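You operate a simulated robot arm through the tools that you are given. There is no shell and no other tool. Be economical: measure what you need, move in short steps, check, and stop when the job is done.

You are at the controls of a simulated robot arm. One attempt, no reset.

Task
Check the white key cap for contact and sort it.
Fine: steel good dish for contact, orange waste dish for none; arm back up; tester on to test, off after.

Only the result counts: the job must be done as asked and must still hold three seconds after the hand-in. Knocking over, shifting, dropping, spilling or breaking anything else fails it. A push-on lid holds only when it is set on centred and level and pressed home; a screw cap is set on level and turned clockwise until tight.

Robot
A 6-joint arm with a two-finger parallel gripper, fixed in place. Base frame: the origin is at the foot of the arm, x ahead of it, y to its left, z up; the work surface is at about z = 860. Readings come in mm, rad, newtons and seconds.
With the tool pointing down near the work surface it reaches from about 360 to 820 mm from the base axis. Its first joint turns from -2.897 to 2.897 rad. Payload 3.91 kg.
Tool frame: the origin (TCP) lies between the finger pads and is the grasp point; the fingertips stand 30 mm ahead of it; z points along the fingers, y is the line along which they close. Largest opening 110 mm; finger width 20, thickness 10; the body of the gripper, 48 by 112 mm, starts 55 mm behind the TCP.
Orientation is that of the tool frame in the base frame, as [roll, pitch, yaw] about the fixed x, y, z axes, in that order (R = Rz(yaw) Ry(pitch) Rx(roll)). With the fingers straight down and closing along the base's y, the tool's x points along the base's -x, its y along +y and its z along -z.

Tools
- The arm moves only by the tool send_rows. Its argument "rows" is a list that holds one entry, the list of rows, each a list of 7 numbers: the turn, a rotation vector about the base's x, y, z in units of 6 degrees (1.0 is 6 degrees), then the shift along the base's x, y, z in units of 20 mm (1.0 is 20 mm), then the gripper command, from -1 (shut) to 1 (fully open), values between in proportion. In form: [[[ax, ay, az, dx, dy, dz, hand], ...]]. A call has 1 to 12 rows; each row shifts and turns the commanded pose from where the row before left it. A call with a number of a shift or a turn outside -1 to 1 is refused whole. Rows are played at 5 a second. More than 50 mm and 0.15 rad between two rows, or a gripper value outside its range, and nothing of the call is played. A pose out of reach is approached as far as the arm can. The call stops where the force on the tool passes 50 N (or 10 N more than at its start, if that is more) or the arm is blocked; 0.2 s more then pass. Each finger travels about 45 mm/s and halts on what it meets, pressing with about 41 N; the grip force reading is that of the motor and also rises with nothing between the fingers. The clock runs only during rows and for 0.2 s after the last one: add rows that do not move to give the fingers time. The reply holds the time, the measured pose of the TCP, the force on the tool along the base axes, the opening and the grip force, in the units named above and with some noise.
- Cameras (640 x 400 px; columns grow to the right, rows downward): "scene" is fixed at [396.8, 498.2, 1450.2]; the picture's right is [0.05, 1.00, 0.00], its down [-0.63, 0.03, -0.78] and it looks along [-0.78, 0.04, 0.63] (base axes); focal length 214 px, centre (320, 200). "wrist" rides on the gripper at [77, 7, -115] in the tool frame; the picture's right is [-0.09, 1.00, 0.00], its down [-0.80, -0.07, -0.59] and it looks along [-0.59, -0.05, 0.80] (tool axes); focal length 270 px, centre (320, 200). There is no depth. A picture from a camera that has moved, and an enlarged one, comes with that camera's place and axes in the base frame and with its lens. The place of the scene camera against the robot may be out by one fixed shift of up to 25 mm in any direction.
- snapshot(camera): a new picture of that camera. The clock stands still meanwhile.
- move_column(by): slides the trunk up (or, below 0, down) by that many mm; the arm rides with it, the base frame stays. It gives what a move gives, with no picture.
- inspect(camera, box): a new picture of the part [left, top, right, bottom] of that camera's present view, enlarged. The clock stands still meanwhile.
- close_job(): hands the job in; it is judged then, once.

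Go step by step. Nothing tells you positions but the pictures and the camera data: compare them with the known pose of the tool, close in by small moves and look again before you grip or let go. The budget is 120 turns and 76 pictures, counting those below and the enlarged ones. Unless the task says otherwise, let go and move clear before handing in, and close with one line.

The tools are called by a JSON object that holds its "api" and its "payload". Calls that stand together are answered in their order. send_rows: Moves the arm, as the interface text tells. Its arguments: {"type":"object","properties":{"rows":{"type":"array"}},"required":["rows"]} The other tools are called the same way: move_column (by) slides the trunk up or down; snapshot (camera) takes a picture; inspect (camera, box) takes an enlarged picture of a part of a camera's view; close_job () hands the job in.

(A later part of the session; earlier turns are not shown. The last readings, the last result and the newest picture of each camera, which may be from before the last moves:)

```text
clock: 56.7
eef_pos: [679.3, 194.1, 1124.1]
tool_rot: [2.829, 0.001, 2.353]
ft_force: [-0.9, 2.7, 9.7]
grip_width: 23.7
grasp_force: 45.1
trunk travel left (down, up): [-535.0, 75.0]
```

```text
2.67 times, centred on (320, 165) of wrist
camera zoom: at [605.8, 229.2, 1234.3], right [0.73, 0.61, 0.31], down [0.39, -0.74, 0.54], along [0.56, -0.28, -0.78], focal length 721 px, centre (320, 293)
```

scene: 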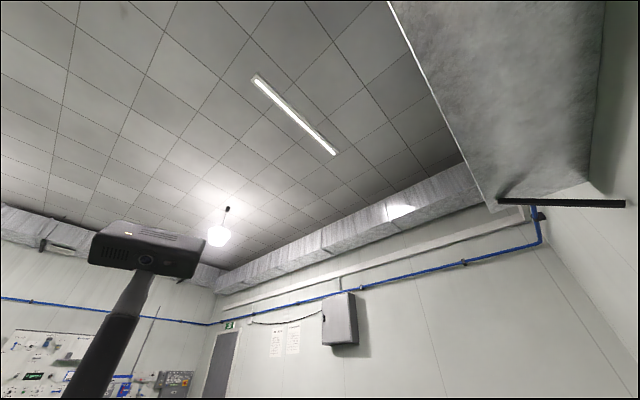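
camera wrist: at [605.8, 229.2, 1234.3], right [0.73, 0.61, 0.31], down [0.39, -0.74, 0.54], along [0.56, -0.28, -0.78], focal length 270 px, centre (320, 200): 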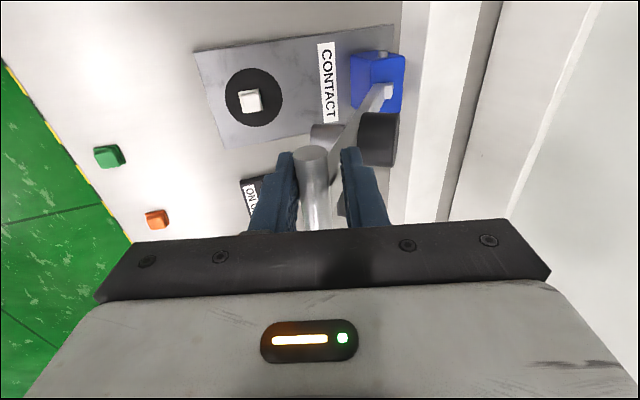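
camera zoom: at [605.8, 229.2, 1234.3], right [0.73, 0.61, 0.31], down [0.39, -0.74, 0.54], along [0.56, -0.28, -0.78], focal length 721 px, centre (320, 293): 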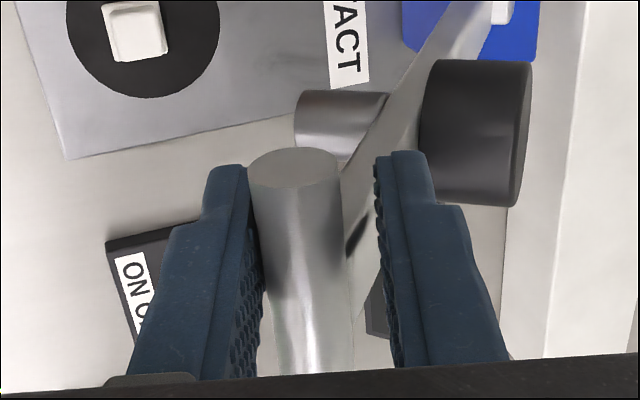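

The outer fingertip rubs on the stem. I'll open slightly (bar stays caged), shift 8 mm toward the bar's end, and regrip.

{"api": "send_rows", "payload": {"rows": [[[0, 0, 0, 0, 0, 0, -0.42], [0, 0, 0, -0.14, 0.14, 0, -0.42], [0, 0, 0, -0.14, 0.14, 0, -0.42], [0, 0, 0, 0, 0, 0, -1], [0, 0, 0, 0, 0, 0, -1], [0, 0, 0, 0, 0, 0, -1]]]}}

{"api": "inspect", "payload": {"camera": "wrist", "box": [240, 90, 400, 240]}}

```text
clock: 58.1
eef_pos: [675.1, 198.3, 1122.3]
tool_rot: [2.832, -0.001, 2.354]
ft_force: [-1.8, -1.5, 0.5]
grip_width: 16.5
grasp_force: 44.8
trunk travel left (down, up): [-535.0, 75.0]
```

```text
2.67 times, centred on (320, 165) of wrist
camera zoom: at [600.1, 234.3, 1232.4], right [0.73, 0.61, 0.3], down [0.39, -0.74, 0.54], along [0.56, -0.28, -0.78], focal length 721 px, centre (320, 293)
```

zoom: 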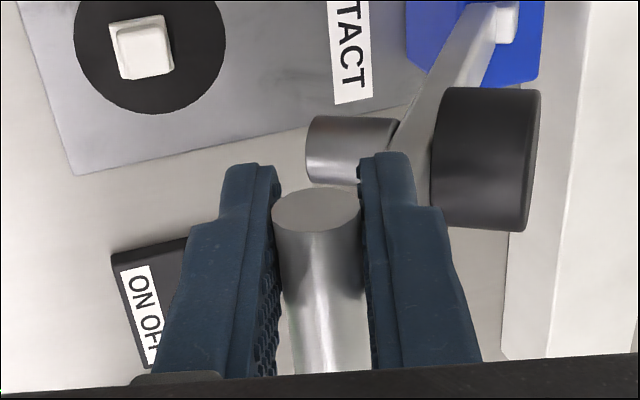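

Clean grip again (16.5 mm). Continuing the arc.

{"api": "send_rows", "payload": {"rows": [[[0, 0, 0, -0.566, -0.566, -0.575, -1], [0, 0, 0, -0.534, -0.534, -0.64, -1], [0, 0, 0, -0.499, -0.499, -0.695, -1], [0, 0, 0, -0.457, -0.457, -0.75, -1], [0, 0, 0, 0, 0, 0, -1]]]}}

{"api": "inspect", "payload": {"camera": "wrist", "box": [220, 30, 460, 240]}}

```text
clock: 59.3
eef_pos: [635.3, 159.3, 1068.0]
tool_rot: [2.833, 0.0, 2.356]
ft_force: [2.4, 8.2, -5.8]
grip_width: 16.8
grasp_force: 44.9
trunk travel left (down, up): [-535.0, 75.0]
```

```text
1.90 times, centred on (340, 135) of wrist
camera zoom: at [561.2, 195.0, 1177.0], right [0.73, 0.61, 0.3], down [0.39, -0.74, 0.54], along [0.56, -0.28, -0.78], focal length 515 px, centre (282, 324)
```

zoom: 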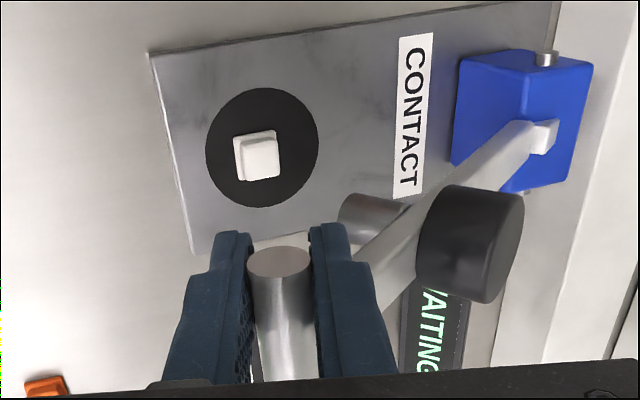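

Working well; a slight tension toward the hinge, so I trim the radius a little. Next four steps.

{"api": "send_rows", "payload": {"rows": [[[0, 0, 0, -0.385, -0.385, -0.8, -1], [0, 0, 0, -0.34, -0.34, -0.84, -1], [0, 0, 0, -0.295, -0.295, -0.88, -1], [0, 0, 0, -0.24, -0.24, -0.91, -1], [0, 0, 0, 0, 0, 0, -1]]]}}

{"api": "snapshot", "payload": {"camera": "wrist"}}

```text
clock: 60.5
eef_pos: [609.8, 134.6, 999.5]
tool_rot: [2.834, 0.001, 2.352]
ft_force: [12.5, 21.1, -7.8]
grip_width: 16.4
grasp_force: 44.4
trunk travel left (down, up): [-535.0, 75.0]
```

```text
38 pictures are left
camera wrist: at [535.8, 169.5, 1108.7], right [0.73, 0.61, 0.3], down [0.39, -0.74, 0.54], along [0.56, -0.28, -0.78], focal length 270 px, centre (320, 200)
```

wrist: 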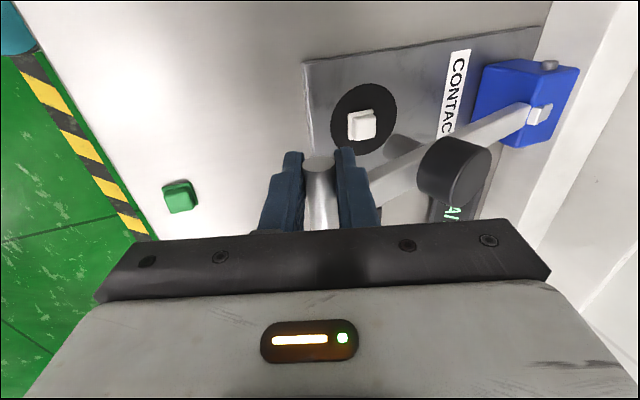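

Tension has grown to 24 N toward the hinge, so the true radius is smaller. I'll relax 5 mm outward and continue more vertically.

{"api": "send_rows", "payload": {"rows": [[[0, 0, 0, 0.18, 0.18, 0, -1], [0, 0, 0, -0.12, -0.12, -0.6, -1], [0, 0, 0, -0.1, -0.1, -0.6, -1], [0, 0, 0, 0, 0, 0, -1]]]}}

{"api": "snapshot", "payload": {"camera": "wrist"}}

```text
clock: 61.5
eef_pos: [605.0, 130.9, 977.0]
tool_rot: [2.831, -0.002, 2.353]
ft_force: [3.0, -5.1, -0.1]
grip_width: 16.7
grasp_force: 45.0
trunk travel left (down, up): [-535.0, 75.0]
```

```text
37 pictures are left
camera wrist: at [532.1, 165.8, 1087.5], right [0.73, 0.61, 0.3], down [0.39, -0.74, 0.54], along [0.56, -0.28, -0.78], focal length 270 px, centre (320, 200)
```

wrist: 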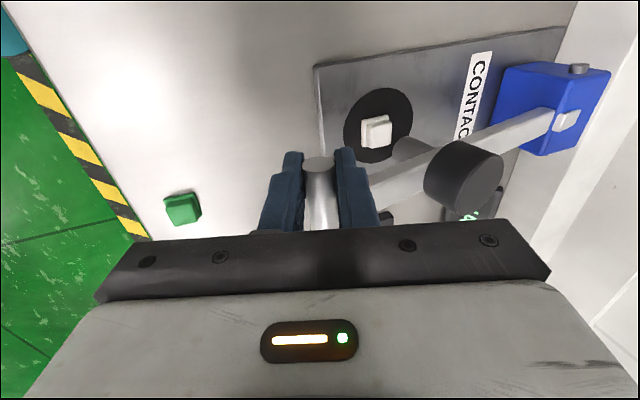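

Forces are low again. Continue down in small steps toward contact.

{"api": "send_rows", "payload": {"rows": [[[0, 0, 0, -0.08, -0.08, -0.5, -1], [0, 0, 0, -0.06, -0.06, -0.5, -1], [0, 0, 0, 0, 0, 0, -1]]]}}

{"api": "snapshot", "payload": {"camera": "wrist"}}

```text
clock: 62.3
eef_pos: [604.2, 128.5, 956.9]
tool_rot: [2.832, -0.001, 2.352]
ft_force: [6.4, -6.2, -0.7]
grip_width: 16.2
grasp_force: 44.5
trunk travel left (down, up): [-535.0, 75.0]
```

```text
36 pictures are left
camera wrist: at [529.7, 163.7, 1066.6], right [0.73, 0.61, 0.3], down [0.39, -0.74, 0.54], along [0.56, -0.28, -0.78], focal length 270 px, centre (320, 200)
```

wrist: 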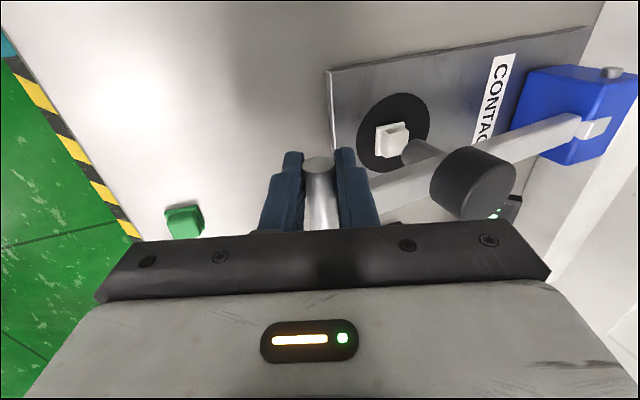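

{"api": "inspect", "payload": {"camera": "wrist", "box": [330, 80, 530, 230]}}

```text
2.67 times, centred on (430, 155) of wrist
camera zoom: at [529.7, 163.7, 1066.6], right [0.73, 0.61, 0.3], down [0.39, -0.74, 0.54], along [0.56, -0.28, -0.78], focal length 721 px, centre (27, 320)
```

zoom: 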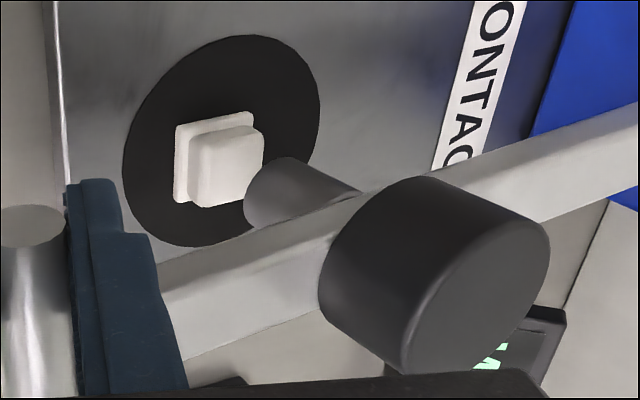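

The probe is approaching the cap from just above. Small steps down, watching the force.

{"api": "send_rows", "payload": {"rows": [[[0, 0, 0, -0.02, 0.0, -0.25, -1], [0, 0, 0, -0.02, 0.0, -0.25, -1], [0, 0, 0, 0, 0, 0, -1]]]}}

{"api": "inspect", "payload": {"camera": "wrist", "box": [330, 80, 530, 230]}}

```text
clock: 63.1
eef_pos: [603.0, 127.3, 946.4]
tool_rot: [2.832, -0.002, 2.354]
ft_force: [5.6, -12.7, -0.8]
grip_width: 17.0
grasp_force: 44.7
trunk travel left (down, up): [-535.0, 75.0]
```

```text
2.67 times, centred on (430, 155) of wrist
camera zoom: at [529.1, 163.1, 1056.6], right [0.74, 0.61, 0.3], down [0.39, -0.74, 0.54], along [0.56, -0.28, -0.78], focal length 721 px, centre (27, 320)
```

zoom: 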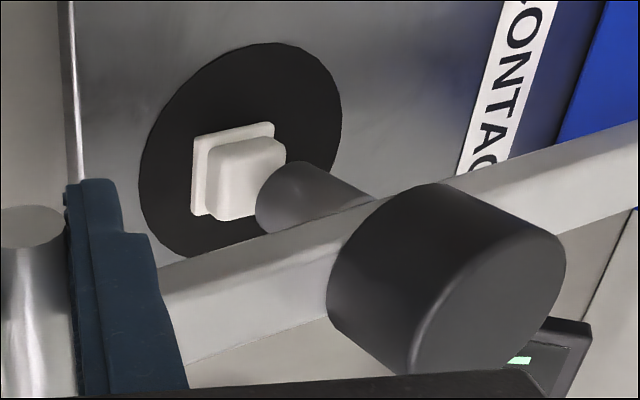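

A small side force builds up, so I relieve it with a 2–3 mm shift and continue down.

{"api": "send_rows", "payload": {"rows": [[[0, 0, 0, 0.08, -0.1, -0.1, -1], [0, 0, 0, 0.0, 0.0, -0.25, -1], [0, 0, 0, 0, 0, -0.15, -1], [0, 0, 0, 0, 0, 0, -1]]]}}

{"api": "inspect", "payload": {"camera": "wrist", "box": [330, 80, 530, 230]}}

```text
clock: 64.1
eef_pos: [602.9, 127.4, 935.6]
tool_rot: [2.831, -0.002, 2.354]
ft_force: [-12.6, 11.1, -2.5]
grip_width: 16.5
grasp_force: 45.4
trunk travel left (down, up): [-535.0, 75.0]
```

```text
2.67 times, centred on (430, 155) of wrist
camera zoom: at [529.0, 162.7, 1046.7], right [0.73, 0.61, 0.3], down [0.39, -0.74, 0.54], along [0.55, -0.28, -0.78], focal length 721 px, centre (27, 320)
```

zoom: 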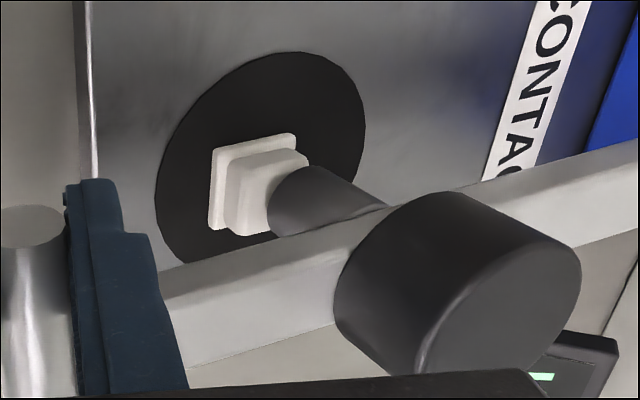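

{"api": "send_rows", "payload": {"rows": [[[0, 0, 0, -0.04, 0.04, -0.1, -1], [0, 0, 0, 0.0, 0.0, -0.2, -1], [0, 0, 0, 0, 0, -0.15, -1], [0, 0, 0, 0, 0, 0, -1]]]}}

{"api": "inspect", "payload": {"camera": "wrist", "box": [330, 80, 530, 230]}}

```text
clock: 65.1
eef_pos: [603.1, 127.4, 928.3]
tool_rot: [2.83, 0.001, 2.354]
ft_force: [-10.8, -0.3, -0.1]
grip_width: 16.4
grasp_force: 44.9
trunk travel left (down, up): [-535.0, 75.0]
```

```text
2.67 times, centred on (430, 155) of wrist
camera zoom: at [528.5, 162.6, 1038.9], right [0.73, 0.61, 0.31], down [0.39, -0.74, 0.54], along [0.56, -0.28, -0.78], focal length 721 px, centre (27, 320)
```

zoom: 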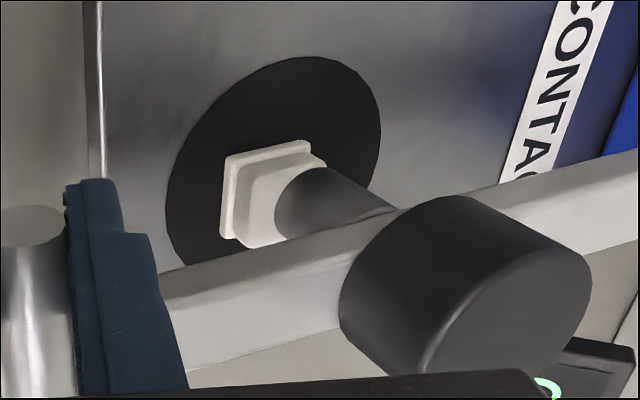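

Almost touching. A few more millimetres.

{"api": "send_rows", "payload": {"rows": [[[0, 0, 0, -0.05, -0.03, -0.15, -1], [0, 0, 0, 0.0, 0.0, -0.12, -1], [0, 0, 0, 0, 0, 0, -1]]]}}

{"api": "inspect", "payload": {"camera": "wrist", "box": [330, 80, 560, 240]}}

```text
clock: 65.9
eef_pos: [602.3, 126.6, 927.0]
tool_rot: [2.824, 0.005, 2.354]
ft_force: [6.5, 14.5, 37.1]
grip_width: 16.4
grasp_force: 43.6
trunk travel left (down, up): [-535.0, 75.0]
```

```text
2.50 times, centred on (445, 160) of wrist
camera zoom: at [528.0, 162.7, 1035.6], right [0.73, 0.61, 0.31], down [0.38, -0.74, 0.55], along [0.56, -0.28, -0.78], focal length 676 px, centre (8, 300)
```

zoom: 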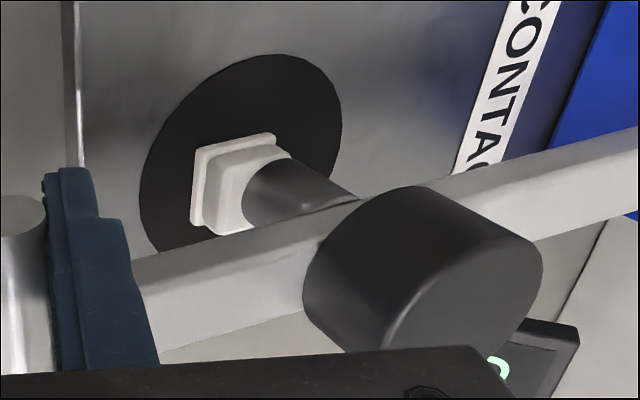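

The probe now presses on the cap (37 N at the handle). I'll ease the force, then open the fingers gently and see whether the lever stays down by its weight.

{"api": "send_rows", "payload": {"rows": [[[0, 0, 0, 0, 0, 0.13, -1], [0, 0, 0, 0, 0, 0, -1], [0, 0, 0, 0, 0, 0, -0.5], [0, 0, 0, 0, 0, 0, -0.3], [0, 0, 0, 0, 0, 0, -0.3]]]}}

{"api": "snapshot", "payload": {"camera": "wrist"}}

```text
clock: 67.1
eef_pos: [602.1, 127.9, 924.3]
tool_rot: [2.832, -0.004, 2.355]
ft_force: [-0.6, 0.6, 0.0]
grip_width: 38.8
grasp_force: 0.0
trunk travel left (down, up): [-535.0, 75.0]
```

```text
30 pictures are left
camera wrist: at [528.3, 163.5, 1035.1], right [0.73, 0.61, 0.3], down [0.39, -0.74, 0.54], along [0.56, -0.28, -0.78], focal length 270 px, centre (320, 200)
```

wrist: 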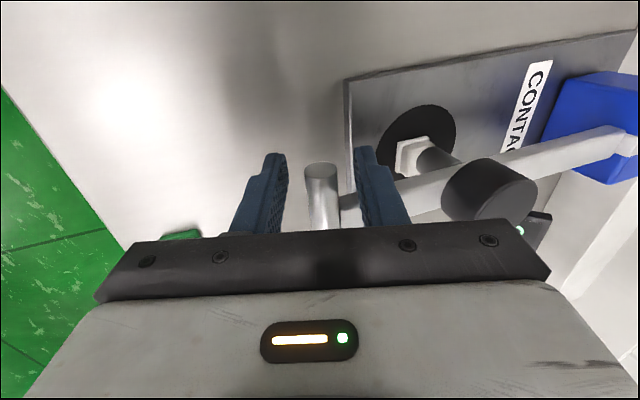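

The lever stays down on its own. I'll back off along the tool axis to read the display.

{"api": "send_rows", "payload": {"rows": [[[0, 0, 0, -0.22, -0.22, 0.95, -0.3], [0, 0, 0, -0.22, -0.22, 0.95, -0.3], [0, 0, 0, -0.22, -0.22, 0.95, -0.3], [0, 0, 0, -0.22, -0.22, 0.95, -0.3], [0, 0, 0, -0.22, -0.22, 0.95, -0.3], [0, 0, 0, 0, 0, 0, -0.3]]]}}

{"api": "inspect", "payload": {"camera": "wrist", "box": [300, 30, 540, 230]}}

```text
clock: 68.5
eef_pos: [582.8, 104.0, 1019.9]
tool_rot: [2.831, -0.003, 2.353]
ft_force: [-0.1, 0.2, -0.9]
grip_width: 38.6
grasp_force: 0.2
trunk travel left (down, up): [-535.0, 75.0]
```

```text
2.00 times, centred on (420, 130) of wrist
camera zoom: at [507.8, 139.5, 1130.3], right [0.73, 0.61, 0.3], down [0.39, -0.74, 0.54], along [0.56, -0.28, -0.78], focal length 541 px, centre (120, 340)
```

zoom: 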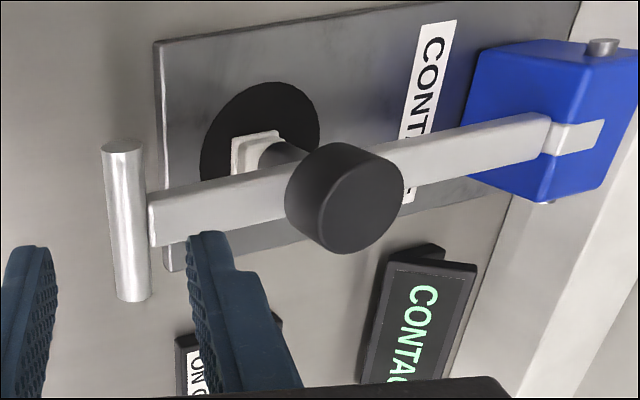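

The display reads "CONTAC…". I'll shift a little to read the whole text.

{"api": "send_rows", "payload": {"rows": [[[0, 0, 0, -0.3, -0.6, 1, -0.3], [0, 0, 0, 0, -0.8, 1, -0.3], [0, 0, 0, 0, -0.8, 0.5, -0.3], [0, 0, 0, 0, 0, 0, -0.3]]]}}

{"api": "inspect", "payload": {"camera": "wrist", "box": [300, 30, 540, 230]}}

```text
clock: 69.5
eef_pos: [576.9, 60.7, 1070.0]
tool_rot: [2.83, 0.0, 2.354]
ft_force: [0.7, 0.5, 0.5]
grip_width: 38.4
grasp_force: 0.0
trunk travel left (down, up): [-535.0, 75.0]
```

```text
2.00 times, centred on (420, 130) of wrist
camera zoom: at [503.2, 94.9, 1180.6], right [0.73, 0.61, 0.3], down [0.39, -0.74, 0.54], along [0.56, -0.28, -0.78], focal length 541 px, centre (120, 340)
```

zoom: 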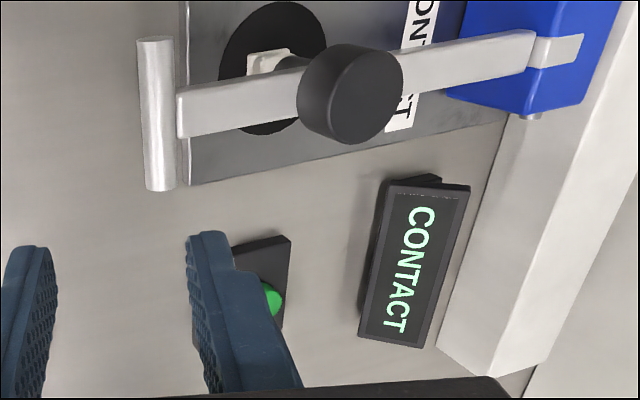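

The display says CONTACT, so the cap belongs in the steel good dish. Now I return to the handle to lift the lever back up.

{"api": "send_rows", "payload": {"rows": [[[0, 0, 0, 0.1, 0.73, -0.83, -0.3], [0, 0, 0, 0.1, 0.73, -0.83, -0.3], [0, 0, 0, 0.1, 0.73, -0.83, -0.3], [0, 0, 0, 0.22, 0.22, -0.95, -0.3], [0, 0, 0, 0.22, 0.22, -0.95, -0.3], [0, 0, 0, 0.22, 0.22, -0.95, -0.3], [0, 0, 0, 0.22, 0.22, -0.95, -0.3], [0, 0, 0, 0.1, 0.22, -0.9, -0.3], [0, 0, 0, 0, 0, 0, -0.3]]]}}

{"api": "snapshot", "payload": {"camera": "wrist"}}

```text
clock: 71.5
eef_pos: [598.6, 125.7, 926.4]
tool_rot: [2.832, 0.0, 2.355]
ft_force: [-0.2, -0.1, 0.3]
grip_width: 38.6
grasp_force: 0.1
trunk travel left (down, up): [-535.0, 75.0]
```

```text
27 pictures are left
camera wrist: at [525.1, 161.4, 1037.3], right [0.73, 0.61, 0.3], down [0.39, -0.74, 0.54], along [0.56, -0.28, -0.78], focal length 270 px, centre (320, 200)
```

wrist: 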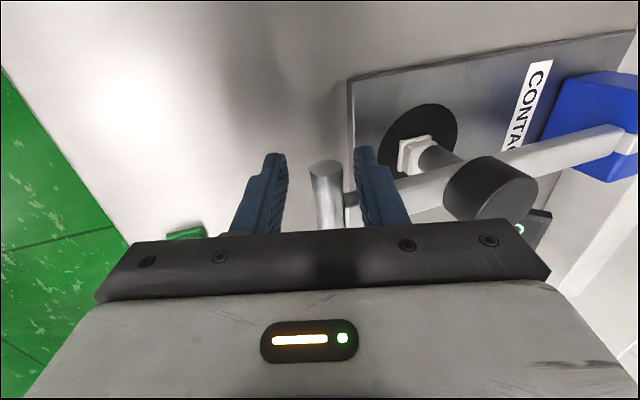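

{"api": "send_rows", "payload": {"rows": [[[0, 0, 0, 0.17, 0.1, 0, -0.3], [0, 0, 0, 0, 0, 0, -1], [0, 0, 0, 0, 0, 0, -1], [0, 0, 0, 0, 0, 0, -1], [0, 0, 0, 0, 0, 0, -1], [0, 0, 0, 0.05, 0, 0.55, -1], [0, 0, 0, 0.05, 0.03, 0.55, -1], [0, 0, 0, 0.05, 0.07, 0.5, -1], [0, 0, 0, 0.1, 0.15, 1, -1], [0, 0, 0, 0, 0, 0, -1]]]}}

{"api": "snapshot", "payload": {"camera": "wrist"}}

```text
clock: 73.7
eef_pos: [606.6, 132.1, 981.0]
tool_rot: [2.828, 0.0, 2.353]
ft_force: [-18.4, -17.4, 3.9]
grip_width: 16.7
grasp_force: 45.0
trunk travel left (down, up): [-535.0, 75.0]
```

```text
26 pictures are left
camera wrist: at [531.9, 167.1, 1090.8], right [0.73, 0.61, 0.31], down [0.39, -0.74, 0.54], along [0.56, -0.28, -0.78], focal length 270 px, centre (320, 200)
```

wrist: 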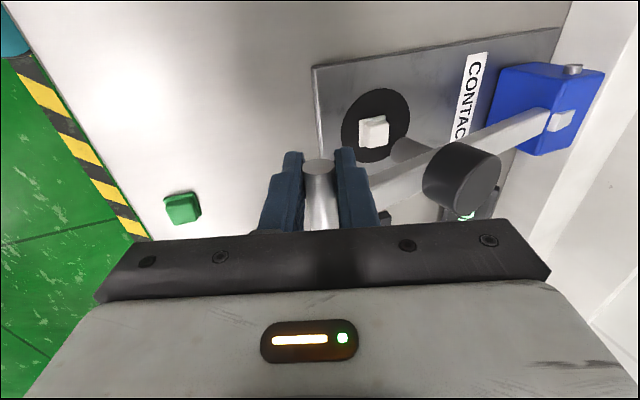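

Lever lifting; it pushes inward, so I trim 4 mm toward the robot and continue up the arc.

{"api": "send_rows", "payload": {"rows": [[[0, 0, 0, -0.13, -0.13, 0, -1], [0, 0, 0, 0.21, 0.21, 0.92, -1], [0, 0, 0, 0.26, 0.26, 0.89, -1], [0, 0, 0, 0.31, 0.31, 0.855, -1], [0, 0, 0, 0, 0, 0, -1]]]}}

```text
clock: 74.9
eef_pos: [618.9, 145.2, 1034.5]
tool_rot: [2.827, 0.0, 2.352]
ft_force: [-13.1, -10.7, 6.6]
grip_width: 16.4
grasp_force: 45.2
trunk travel left (down, up): [-535.0, 75.0]
```

{"api": "send_rows", "payload": {"rows": [[[0, 0, 0, 0.28, 0.28, 0.82, -1], [0, 0, 0, 0.37, 0.37, 0.775, -1], [0, 0, 0, 0.42, 0.42, 0.73, -1], [0, 0, 0, 0.46, 0.46, 0.68, -1], [0, 0, 0, 0, 0, 0, -1]]]}}

{"api": "snapshot", "payload": {"camera": "wrist"}}

```text
clock: 76.1
eef_pos: [651.9, 176.1, 1095.4]
tool_rot: [2.827, 0.0, 2.352]
ft_force: [-13.2, -1.3, 9.5]
grip_width: 16.7
grasp_force: 45.7
trunk travel left (down, up): [-535.0, 75.0]
```

```text
25 pictures are left
camera wrist: at [576.6, 211.9, 1205.6], right [0.73, 0.61, 0.31], down [0.39, -0.74, 0.54], along [0.56, -0.28, -0.78], focal length 270 px, centre (320, 200)
```

wrist: 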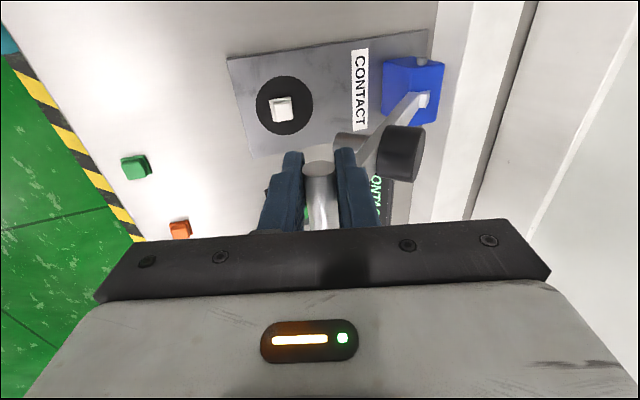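

{"api": "send_rows", "payload": {"rows": [[[0, 0, 0, 0.44, 0.53, 0.68, -1], [0, 0, 0, 0.54, 0.56, 0.58, -1], [0, 0, 0, 0.588, 0.588, 0.51, -1], [0, 0, 0, 0, 0, 0, -1]]]}}

{"api": "snapshot", "payload": {"camera": "wrist"}}

```text
clock: 77.1
eef_pos: [682.1, 209.2, 1129.7]
tool_rot: [2.828, 0.002, 2.354]
ft_force: [-4.1, -8.9, 13.5]
grip_width: 16.4
grasp_force: 45.2
trunk travel left (down, up): [-535.0, 75.0]
```

```text
24 pictures are left
camera wrist: at [608.0, 243.5, 1239.8], right [0.73, 0.61, 0.31], down [0.39, -0.74, 0.54], along [0.56, -0.28, -0.78], focal length 270 px, centre (320, 200)
```

wrist: 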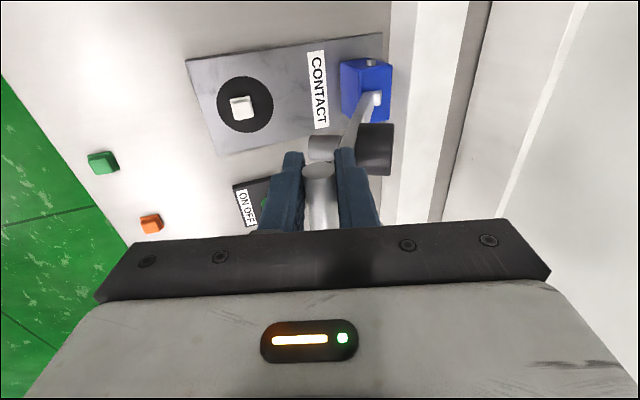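

{"api": "send_rows", "payload": {"rows": [[[0, 0, 0, 0.62, 0.6, 0.52, -1], [0, 0, 0, 0.66, 0.62, 0.42, -1], [0, 0, 0, 0.7, 0.66, 0.36, -1], [0, 0, 0, 0.2, 0.2, 0.1, -1], [0, 0, 0, 0, 0, 0, -1]]]}}

{"api": "snapshot", "payload": {"camera": "wrist"}}

```text
clock: 78.3
eef_pos: [725.8, 252.6, 1155.6]
tool_rot: [2.829, -0.002, 2.353]
ft_force: [-6.3, 3.8, 0.8]
grip_width: 16.6
grasp_force: 45.0
trunk travel left (down, up): [-535.0, 75.0]
```

```text
23 pictures are left
camera wrist: at [652.7, 287.8, 1266.4], right [0.73, 0.61, 0.3], down [0.39, -0.74, 0.54], along [0.56, -0.28, -0.78], focal length 270 px, centre (320, 200)
```

wrist: 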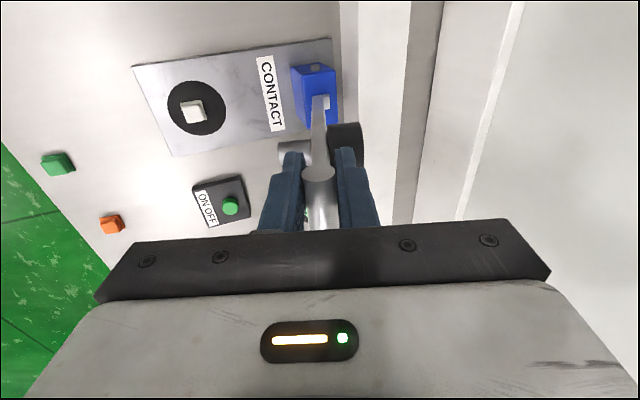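

The lever is back at its starting angle. Opening gently to see that it stays.

{"api": "send_rows", "payload": {"rows": [[[0, 0, 0, 0, 0, 0, -0.5], [0, 0, 0, 0, 0, 0, -0.1], [0, 0, 0, 0, 0, 0, 0.1], [0, 0, 0, 0, 0, 0, 0.1], [0, 0, 0, 0, 0, 0, 0.1]]]}}

{"api": "snapshot", "payload": {"camera": "wrist"}}

```text
clock: 79.5
eef_pos: [727.8, 251.9, 1156.1]
tool_rot: [2.83, -0.002, 2.354]
ft_force: [-0.6, -0.4, 0.2]
grip_width: 60.5
grasp_force: 0.1
trunk travel left (down, up): [-535.0, 75.0]
```

```text
22 pictures are left
camera wrist: at [653.7, 286.8, 1266.6], right [0.73, 0.61, 0.3], down [0.39, -0.74, 0.54], along [0.56, -0.28, -0.78], focal length 270 px, centre (320, 200)
```

wrist: 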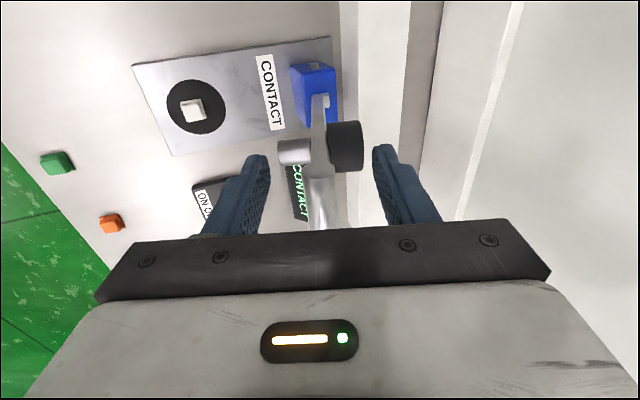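

The lever stays up and the display kept CONTACT. I retreat and turn the gripper back for pressing the button.

{"api": "send_rows", "payload": {"rows": [[[0, 0, 0, -0.22, -0.22, 0.95, 0.1], [0, 0, 0, -0.22, -0.22, 0.95, 0.1], [0, 0, 0, -0.22, -0.22, 0.95, 0.1], [0, 0, 0, -0.22, -0.22, 0.95, 0.1], [0, 0, 0, -1, -0.9, 0, -1], [0, 0, 0, -1, -0.9, 0, -1], [0, 0, 0, -1, -0.9, 0, -1], [0, 0, 0, -1, -0.9, 0, -1], [0, 0, 0, -1, -0.9, 0, -1], [-0.7, 0.7, 0, 0, -0.9, 0, -1], [-0.7, 0.7, 0, 0, -0.9, 0, -1], [-0.7, 0.7, 0, 0, -0.9, 0, -1]]]}}

{"api": "send_rows", "payload": {"rows": [[[0, 0, 1, 0.3, -0.2, -0.5, -1], [0, 0, 1, 0.3, -0.2, -0.5, -1], [0, 0, 1, 0.3, -0.2, -0.5, -1], [0, 0, 1, 0.3, -0.2, -0.5, -1], [0, 0, 1, 0.3, -0.2, -0.5, -1], [0, 0, 1, 0.3, -0.2, -0.5, -1], [0, 0, 1, 0.3, -0.2, -0.5, -1], [0, 0, 1, 0.3, -0.2, -0.5, -1], [0, 0, 1, 0, 0, -0.5, -1], [0, 0, 1, 0, 0, -0.5, -1], [0, 0, 1, 0, 0, -0.5, -1], [0, 0, 1, 0, 0, -0.5, -1]]]}}

{"api": "send_rows", "payload": {"rows": [[[0, 0, 1, 0.5, 0, -0.5, -1], [0, 0, 1, 0.5, 0, -0.5, -1], [0, 0, 1, 0.5, 0, -0.5, -1], [0, 0, 0, 0, 0, 0, -1]]]}}

```text
clock: 82.1
eef_pos: [611.0, 92.0, 1231.3]
tool_rot: [-3.139, 0.002, 2.352]
ft_force: [1.2, 0.2, -0.1]
grip_width: 0.0
grasp_force: 37.7
trunk travel left (down, up): [-535.0, 75.0]
```

```text
clock: 84.7
eef_pos: [658.8, 59.4, 1110.2]
tool_rot: [-3.142, -0.001, -2.671]
ft_force: [0.2, 0.0, 0.5]
grip_width: 0.0
grasp_force: 38.3
trunk travel left (down, up): [-535.0, 75.0]
```

```text
clock: 85.7
eef_pos: [688.6, 60.2, 1081.2]
tool_rot: [3.141, 0.0, -2.357]
ft_force: [0.1, -0.8, -0.1]
grip_width: 0.1
grasp_force: 37.8
trunk travel left (down, up): [-535.0, 75.0]
```

{"api": "move_column", "payload": {"by": -60}}

{"api": "send_rows", "payload": {"rows": [[[0, 0, 0, 0.86, 0.04, -0.5, -1], [0, 0, 0, 0.86, 0.04, -0.5, -1], [0, 0, 0, 0.86, 0.04, -0.5, -1], [0, 0, 0, 0.86, 0.04, -0.5, -1], [0, 0, 0, 0.86, 0.04, -0.5, -1], [0, 0, 0, 0.86, 0.04, -0.5, -1], [0, 0, 0, 0, 0, -0.5, -1], [0, 0, 0, 0, 0, 0, -1]]]}}

{"api": "snapshot", "payload": {"camera": "wrist"}}

```text
clock: 86.7
eef_pos: [687.2, 59.6, 1021.3]
tool_rot: [3.141, 0.0, -2.359]
ft_force: [-0.5, 0.3, 0.6]
grip_width: 0.0
grasp_force: 37.7
trunk travel left (down, up): [-475.0, 135.0]
```

```text
clock: 88.5
eef_pos: [793.6, 65.6, 951.3]
tool_rot: [-3.141, 0.001, -2.36]
ft_force: [-0.8, -0.1, 0.2]
grip_width: 0.0
grasp_force: 38.1
trunk travel left (down, up): [-475.0, 135.0]
```

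```text
21 pictures are left
camera wrist: at [734.2, 18.1, 1064.4], right [-0.64, 0.77, 0.0], down [0.62, 0.51, 0.59], along [0.46, 0.38, -0.8], focal length 270 px, centre (320, 200)
```

wrist: 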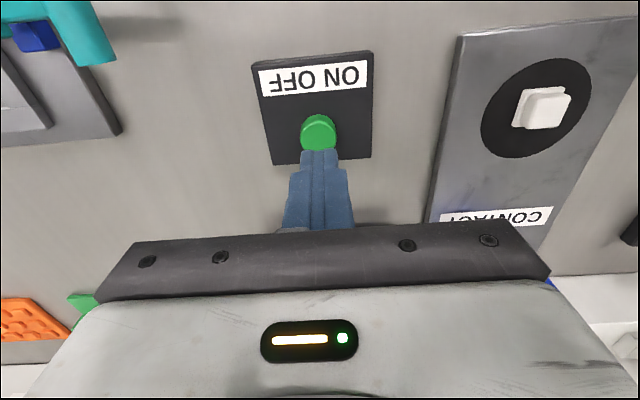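

Over the button as before. Press with the same stroke, then lift.

{"api": "send_rows", "payload": {"rows": [[[0, 0, 0, -0.1, 0, -0.9, -1], [0, 0, 0, 0, 0, -0.8, -1], [0, 0, 0, 0, 0, -0.1, -1], [0, 0, 0, 0, 0, -0.1, -1], [0, 0, 0, 0, 0, -0.1, -1], [0, 0, 0, 0, 0, -0.1, -1], [0, 0, 0, 0, 0, -0.12, -1], [0, 0, 0, 0, 0, 0, -1]]]}}

{"api": "send_rows", "payload": {"rows": [[[0, 0, 0, 0, 0, 1, -1], [0, 0, 0, 0, 0, 1, -1], [0, 0, 0, 0, 0, 1, -1], [0.7, -0.7, 0, -1, -0.2, 1, -1], [0.7, -0.7, 0, -1, -0.2, 1, -1], [0.7, -0.7, 0, -1, -0.2, 1, -1], [0, 0, 0, -1, 0, 1, -1], [0, 0, 0, -1, 0, 1, -1], [0, 0, 0, -1, 0, 0, 0], [0, 0, 0, -1, 0, 0, 0], [0, 0, 0, -1, 0, 0, 0], [0, 0, 0, 0, 0, 0, 0]]]}}

{"api": "snapshot", "payload": {"camera": "wrist"}}

```text
clock: 90.3
eef_pos: [789.5, 65.0, 910.3]
tool_rot: [-3.138, 0.005, -2.356]
ft_force: [6.7, 0.0, 28.7]
grip_width: 0.0
grasp_force: 37.2
trunk travel left (down, up): [-475.0, 135.0]
```

```text
clock: 92.9
eef_pos: [628.4, 54.1, 1065.4]
tool_rot: [3.141, 0.311, -2.359]
ft_force: [0.3, 0.7, 1.4]
grip_width: 55.2
grasp_force: 0.0
trunk travel left (down, up): [-475.0, 135.0]
```

```text
20 pictures are left
camera wrist: at [548.3, -16.4, 1150.4], right [-0.64, 0.77, 0.03], down [0.46, 0.36, 0.81], along [0.61, 0.53, -0.58], focal length 270 px, centre (320, 200)
```

wrist: 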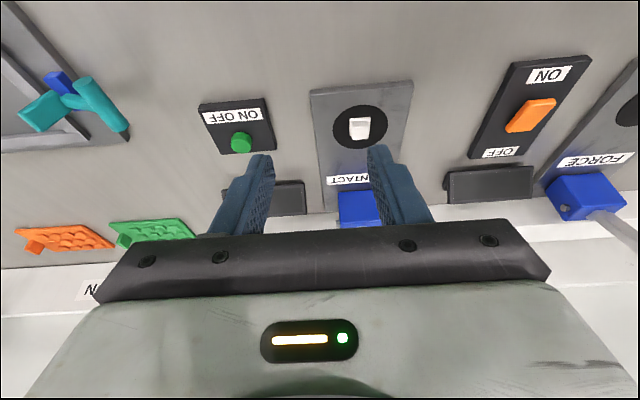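

The display looks dark now, so the tester is off. Going back over the cap to pick it up; staged check first.

{"api": "inspect", "payload": {"camera": "wrist", "box": [200, 80, 420, 230]}}

{"api": "send_rows", "payload": {"rows": [[[0, 0, 0, 0.28, 0.82, -0.885, 0], [0, 0, 0, 0.28, 0.82, -0.885, 0], [0, 0, 0, 0.28, 0.82, -0.885, 0], [0, 0, 0, 0.28, 0.82, -0.885, 0], [0, 0, 0, 0.28, 0.82, -0.885, 0], [0, 0, 0, 0.28, 0.82, -0.885, 0], [0, 0, 0, 0, 0, 0, 0]]]}}

{"api": "snapshot", "payload": {"camera": "wrist"}}

```text
2.67 times, centred on (310, 155) of wrist
camera zoom: at [548.3, -16.4, 1150.4], right [-0.64, 0.77, 0.03], down [0.46, 0.36, 0.81], along [0.61, 0.53, -0.58], focal length 721 px, centre (347, 320)
```

zoom: 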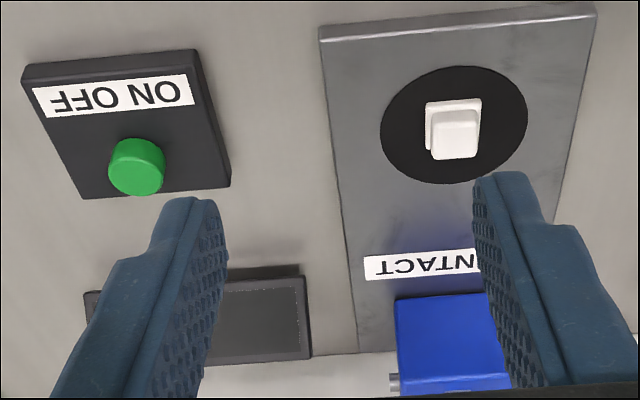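

```text
clock: 94.5
eef_pos: [662.5, 153.0, 958.8]
tool_rot: [3.14, 0.31, -2.359]
ft_force: [0.0, 0.1, 0.1]
grip_width: 55.3
grasp_force: 0.1
trunk travel left (down, up): [-475.0, 135.0]
```

```text
18 pictures are left
camera wrist: at [581.2, 81.4, 1043.6], right [-0.64, 0.77, 0.03], down [0.46, 0.36, 0.81], along [0.61, 0.53, -0.58], focal length 270 px, centre (320, 200)
```

wrist: 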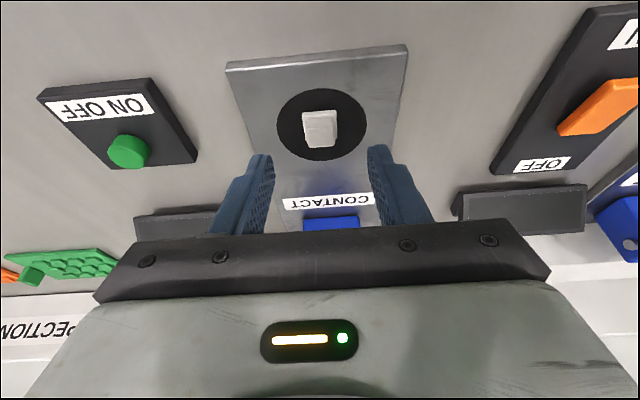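

The tester is off and the cap is where I left it. Descend and check.

{"api": "send_rows", "payload": {"rows": [[[0, 0, 0, 0.2, 0.185, -0.79, 0], [0, 0, 0, 0.2, 0.185, -0.79, 0], [0, 0, 0, 0.2, 0.185, -0.79, 0], [0, 0, 0, 0, 0, 0, 0]]]}}

{"api": "inspect", "payload": {"camera": "wrist", "box": [220, 60, 420, 240]}}

```text
clock: 95.5
eef_pos: [676.5, 161.4, 913.0]
tool_rot: [-3.141, 0.312, -2.358]
ft_force: [0.4, -0.4, 0.3]
grip_width: 55.1
grasp_force: 0.1
trunk travel left (down, up): [-475.0, 135.0]
```

```text
2.22 times, centred on (320, 150) of wrist
camera zoom: at [595.8, 92.0, 998.1], right [-0.64, 0.77, 0.03], down [0.46, 0.36, 0.81], along [0.61, 0.53, -0.58], focal length 601 px, centre (320, 311)
```

zoom: 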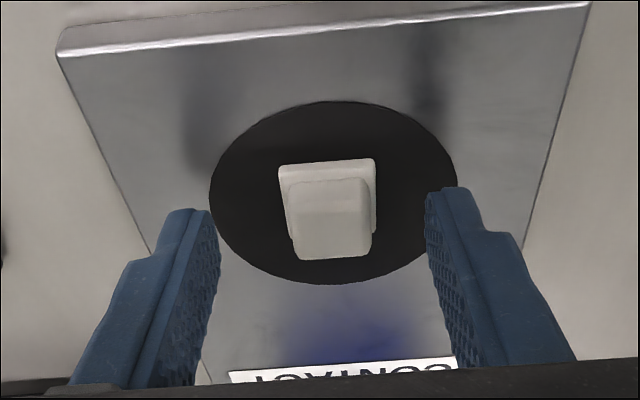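

{"api": "send_rows", "payload": {"rows": [[[0, 0, 0, -0.08, -0.04, -0.12, 0], [0, 0, 0, 0, 0, 0, -0.5], [0, 0, 0, 0, 0, 0, -1], [0, 0, 0, 0, 0, 0, -1], [0, 0, 0, 0, 0, 0, -1], [0, 0, 0, 0, 0, 0, -1]]]}}

{"api": "inspect", "payload": {"camera": "wrist", "box": [220, 60, 420, 240]}}

```text
clock: 96.9
eef_pos: [675.3, 162.0, 910.4]
tool_rot: [3.14, 0.311, -2.36]
ft_force: [0.2, 0.8, -0.6]
grip_width: 19.0
grasp_force: 41.4
trunk travel left (down, up): [-475.0, 135.0]
```

```text
2.22 times, centred on (320, 150) of wrist
camera zoom: at [593.2, 91.1, 995.4], right [-0.64, 0.77, 0.03], down [0.46, 0.36, 0.81], along [0.61, 0.53, -0.58], focal length 601 px, centre (320, 311)
```

zoom: 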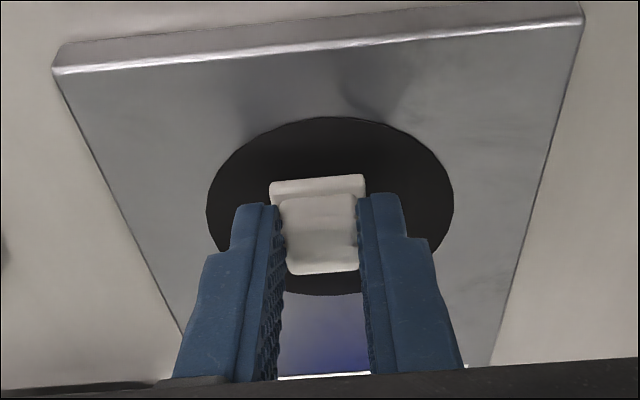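

Gripped again (19 mm). Lifting, drawing back from the lever, and carrying the cap round toward the good dish.

{"api": "send_rows", "payload": {"rows": [[[0, 0, 0, 0, 0, 0.6, -1], [0, 0, 0, -0.3, -0.3, 0.8, -1], [0, 0, 0, -0.5, -0.5, 1, -1], [0, 0, 0, -0.8, -0.4, 1, -1], [0, 0, 0, -1, 0.3, 1, -1], [0, 0, 0, -1, 0.5, 1, -1], [0, 0, 0, -1, 0.7, 0.5, -1], [0, 0, 0, -1, 0.8, 0.5, -1], [0, 0, 0, -1, 0.8, 0, -1], [0, 0, 0, -1, 0.8, 0, -1], [0, 0, 0, -1, 0.8, 0, -1], [0, 0, 0, -1, 0.8, 0, -1]]]}}

{"api": "send_rows", "payload": {"rows": [[[0, 0, 0, -0.85, 0.95, 0, -1], [0, 0, 0, -0.85, 0.95, 0, -1], [0, 0, 0, -0.85, 0.95, 0, -1], [0, 0, 0, -0.85, 0.95, 0, -1], [0, 0, 0, -0.85, 0.95, 0, -1], [0, 0, 0, -0.85, 0.95, 0, -1], [0, 0, 0, -0.9, 0.9, 0, -1], [0, 0, 0, -0.9, 0.9, 0, -1], [0, 0, 0, -0.9, 0.9, 0, -1], [0, 0, 0, -0.9, 0.9, 0, -1], [0, 0, 0, -0.9, 0.9, 0, -1], [0, 0, 0, 0, 0, 0, -1]]]}}

{"api": "snapshot", "payload": {"camera": "wrist"}}

```text
clock: 99.5
eef_pos: [483.0, 247.4, 1038.2]
tool_rot: [3.141, 0.311, -2.359]
ft_force: [0.2, 0.6, 1.2]
grip_width: 18.8
grasp_force: 40.7
trunk travel left (down, up): [-475.0, 135.0]
```

```text
clock: 102.1
eef_pos: [288.7, 454.5, 1037.7]
tool_rot: [-3.141, 0.311, -2.36]
ft_force: [0.1, -0.1, -0.1]
grip_width: 18.3
grasp_force: 40.9
trunk travel left (down, up): [-475.0, 135.0]
```

```text
15 pictures are left
camera wrist: at [208.0, 382.9, 1123.1], right [-0.64, 0.77, 0.03], down [0.46, 0.36, 0.81], along [0.61, 0.53, -0.58], focal length 270 px, centre (320, 200)
```

wrist: 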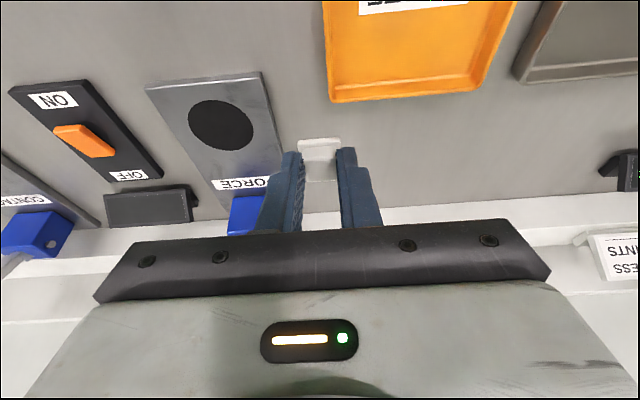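

The waste dish is ahead of me; the good dish is further left. Carrying on.

{"api": "send_rows", "payload": {"rows": [[[0, 0, 0, -1, 0.6, 0, -1], [0, 0, 0, -1, 0.6, 0, -1], [0, 0, 0, -1, 0.6, 0, -1], [0, 0, 0, -1, 0.6, 0, -1], [0, 0, 0, -1, 0.6, 0, -1], [0, 0, 0, -1, 0.6, 0, -1], [0, 0, 0, -1, 0.6, 0, -1], [0, 0, 0, -1, 0.6, 0, -1], [0, 0, 0, -1, 0.6, 0, -1], [0, 0, 0, -1, 0.6, 0, -1], [0, 0, 0, 0, 0, 0, -1]]]}}

{"api": "snapshot", "payload": {"camera": "wrist"}}

```text
clock: 104.5
eef_pos: [88.8, 572.7, 1037.7]
tool_rot: [3.14, 0.31, -2.36]
ft_force: [0.3, 1.0, 0.4]
grip_width: 18.3
grasp_force: 40.9
trunk travel left (down, up): [-475.0, 135.0]
```

```text
14 pictures are left
camera wrist: at [7.8, 501.1, 1121.5], right [-0.64, 0.77, 0.03], down [0.46, 0.36, 0.81], along [0.61, 0.53, -0.58], focal length 270 px, centre (320, 200)
```

wrist: 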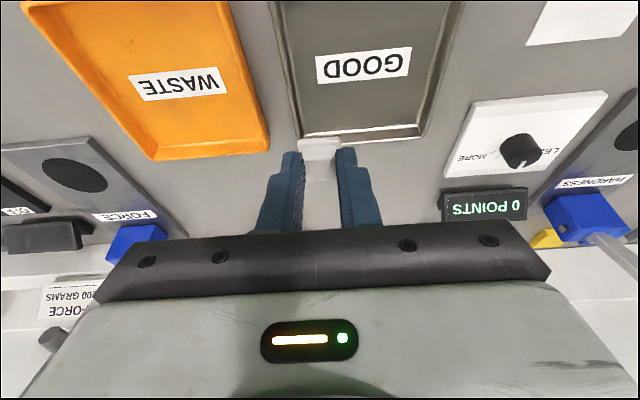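

The good dish's label centre is at about (82, 624). I'll move over it and lower most of the way.

{"api": "send_rows", "payload": {"rows": [[[0, 0, 0, -0.22, 0.76, 0, -1], [0, 0, 0, -0.22, 0.76, 0, -1], [0, 0, 0, -0.22, 0.76, 0, -1], [0, 0, 0, 0, 0, -0.95, -1], [0, 0, 0, 0, 0, -0.95, -1], [0, 0, 0, 0, 0, -0.95, -1], [0, 0, 0, 0, 0, -0.95, -1], [0, 0, 0, 0, 0, -0.95, -1], [0, 0, 0, 0, 0, -0.9, -1], [0, 0, 0, 0, 0, 0, -1]]]}}

{"api": "snapshot", "payload": {"camera": "wrist"}}

```text
clock: 106.7
eef_pos: [78.4, 616.2, 924.6]
tool_rot: [3.141, 0.31, -2.357]
ft_force: [0.5, -0.2, -0.1]
grip_width: 18.0
grasp_force: 41.2
trunk travel left (down, up): [-475.0, 135.0]
```

```text
13 pictures are left
camera wrist: at [-3.7, 546.2, 1009.3], right [-0.64, 0.77, 0.03], down [0.46, 0.36, 0.81], along [0.61, 0.53, -0.58], focal length 270 px, centre (320, 200)
```

wrist: 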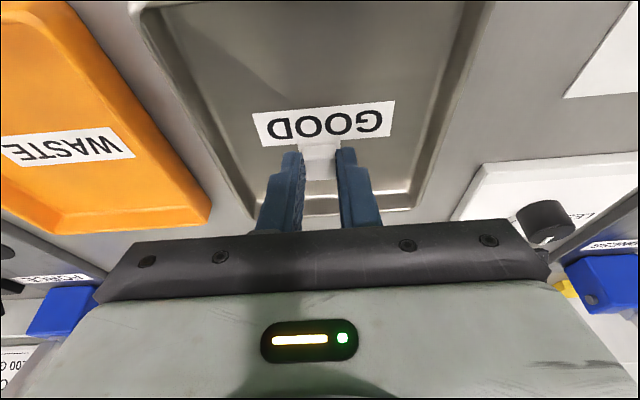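

Inside the dish. Lowering gently to contact.

{"api": "send_rows", "payload": {"rows": [[[0, 0, 0, -0.2, -0.2, -0.3, -1], [0, 0, 0, -0.2, -0.2, -0.25, -1], [0, 0, 0, 0, 0, -0.15, -1], [0, 0, 0, 0, 0, 0, -1]]]}}

```text
clock: 107.7
eef_pos: [69.0, 609.8, 911.9]
tool_rot: [-3.141, 0.311, -2.36]
ft_force: [-0.5, -0.6, -0.1]
grip_width: 17.8
grasp_force: 41.5
trunk travel left (down, up): [-475.0, 135.0]
```

{"api": "send_rows", "payload": {"rows": [[[0, 0, 0, 0, 0, -0.15, -1], [0, 0, 0, 0, 0, -0.1, -1], [0, 0, 0, 0, 0, 0, -1]]]}}

```text
clock: 108.5
eef_pos: [68.7, 609.6, 907.2]
tool_rot: [3.141, 0.311, -2.359]
ft_force: [-0.2, -0.3, -0.4]
grip_width: 17.8
grasp_force: 41.5
trunk travel left (down, up): [-475.0, 135.0]
```

{"api": "send_rows", "payload": {"rows": [[[0, 0, 0, 0, 0, -0.1, -1], [0, 0, 0, 0, 0, -0.1, -1], [0, 0, 0, 0, 0, 0, -1]]]}}

{"api": "inspect", "payload": {"camera": "wrist", "box": [220, 80, 420, 240]}}

```text
clock: 109.3
eef_pos: [68.4, 609.3, 906.0]
tool_rot: [3.136, 0.313, -2.36]
ft_force: [1.6, -2.6, 20.2]
grip_width: 17.7
grasp_force: 41.0
trunk travel left (down, up): [-475.0, 135.0]
```

```text
2.50 times, centred on (320, 160) of wrist
camera zoom: at [-12.9, 538.1, 989.6], right [-0.64, 0.76, 0.03], down [0.46, 0.35, 0.81], along [0.61, 0.54, -0.58], focal length 676 px, centre (320, 300)
```

zoom: 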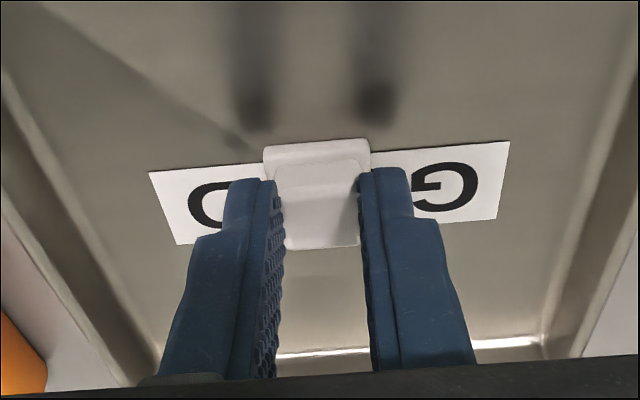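

The cap rests on the dish floor (20 N). I ease up 2 mm, release, and lift clear.

{"api": "send_rows", "payload": {"rows": [[[0, 0, 0, 0, 0, 0.12, -1], [0, 0, 0, 0, 0, 0, -0.5], [0, 0, 0, 0, 0, 0, -0.2], [0, 0, 0, 0, 0, 0, -0.2], [0, 0, 0, -0.2, -0.2, 0.8, -0.2], [0, 0, 0, -0.2, -0.2, 0.8, -0.2], [0, 0, 0, -0.2, -0.2, 0.9, -0.2], [0, 0, 0, -0.2, -0.2, 1, -0.2], [0, 0, 0, 0, 0, 1, -0.2], [0, 0, 0, 0, 0, 1, -0.2], [0, 0, 0, 0, 0, 0, -0.2]]]}}

{"api": "snapshot", "payload": {"camera": "wrist"}}

```text
clock: 111.7
eef_pos: [51.6, 593.0, 1015.6]
tool_rot: [3.139, 0.311, -2.359]
ft_force: [0.6, -0.9, -0.2]
grip_width: 44.2
grasp_force: 0.1
trunk travel left (down, up): [-475.0, 135.0]
```

```text
11 pictures are left
camera wrist: at [-30.4, 522.5, 1100.3], right [-0.64, 0.77, 0.03], down [0.46, 0.36, 0.81], along [0.61, 0.53, -0.58], focal length 270 px, centre (320, 200)
```

wrist: 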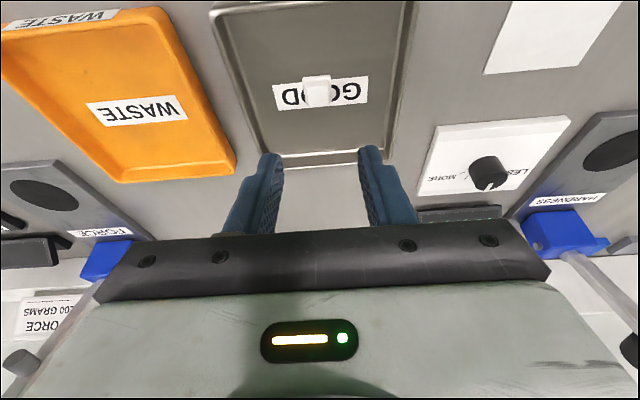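

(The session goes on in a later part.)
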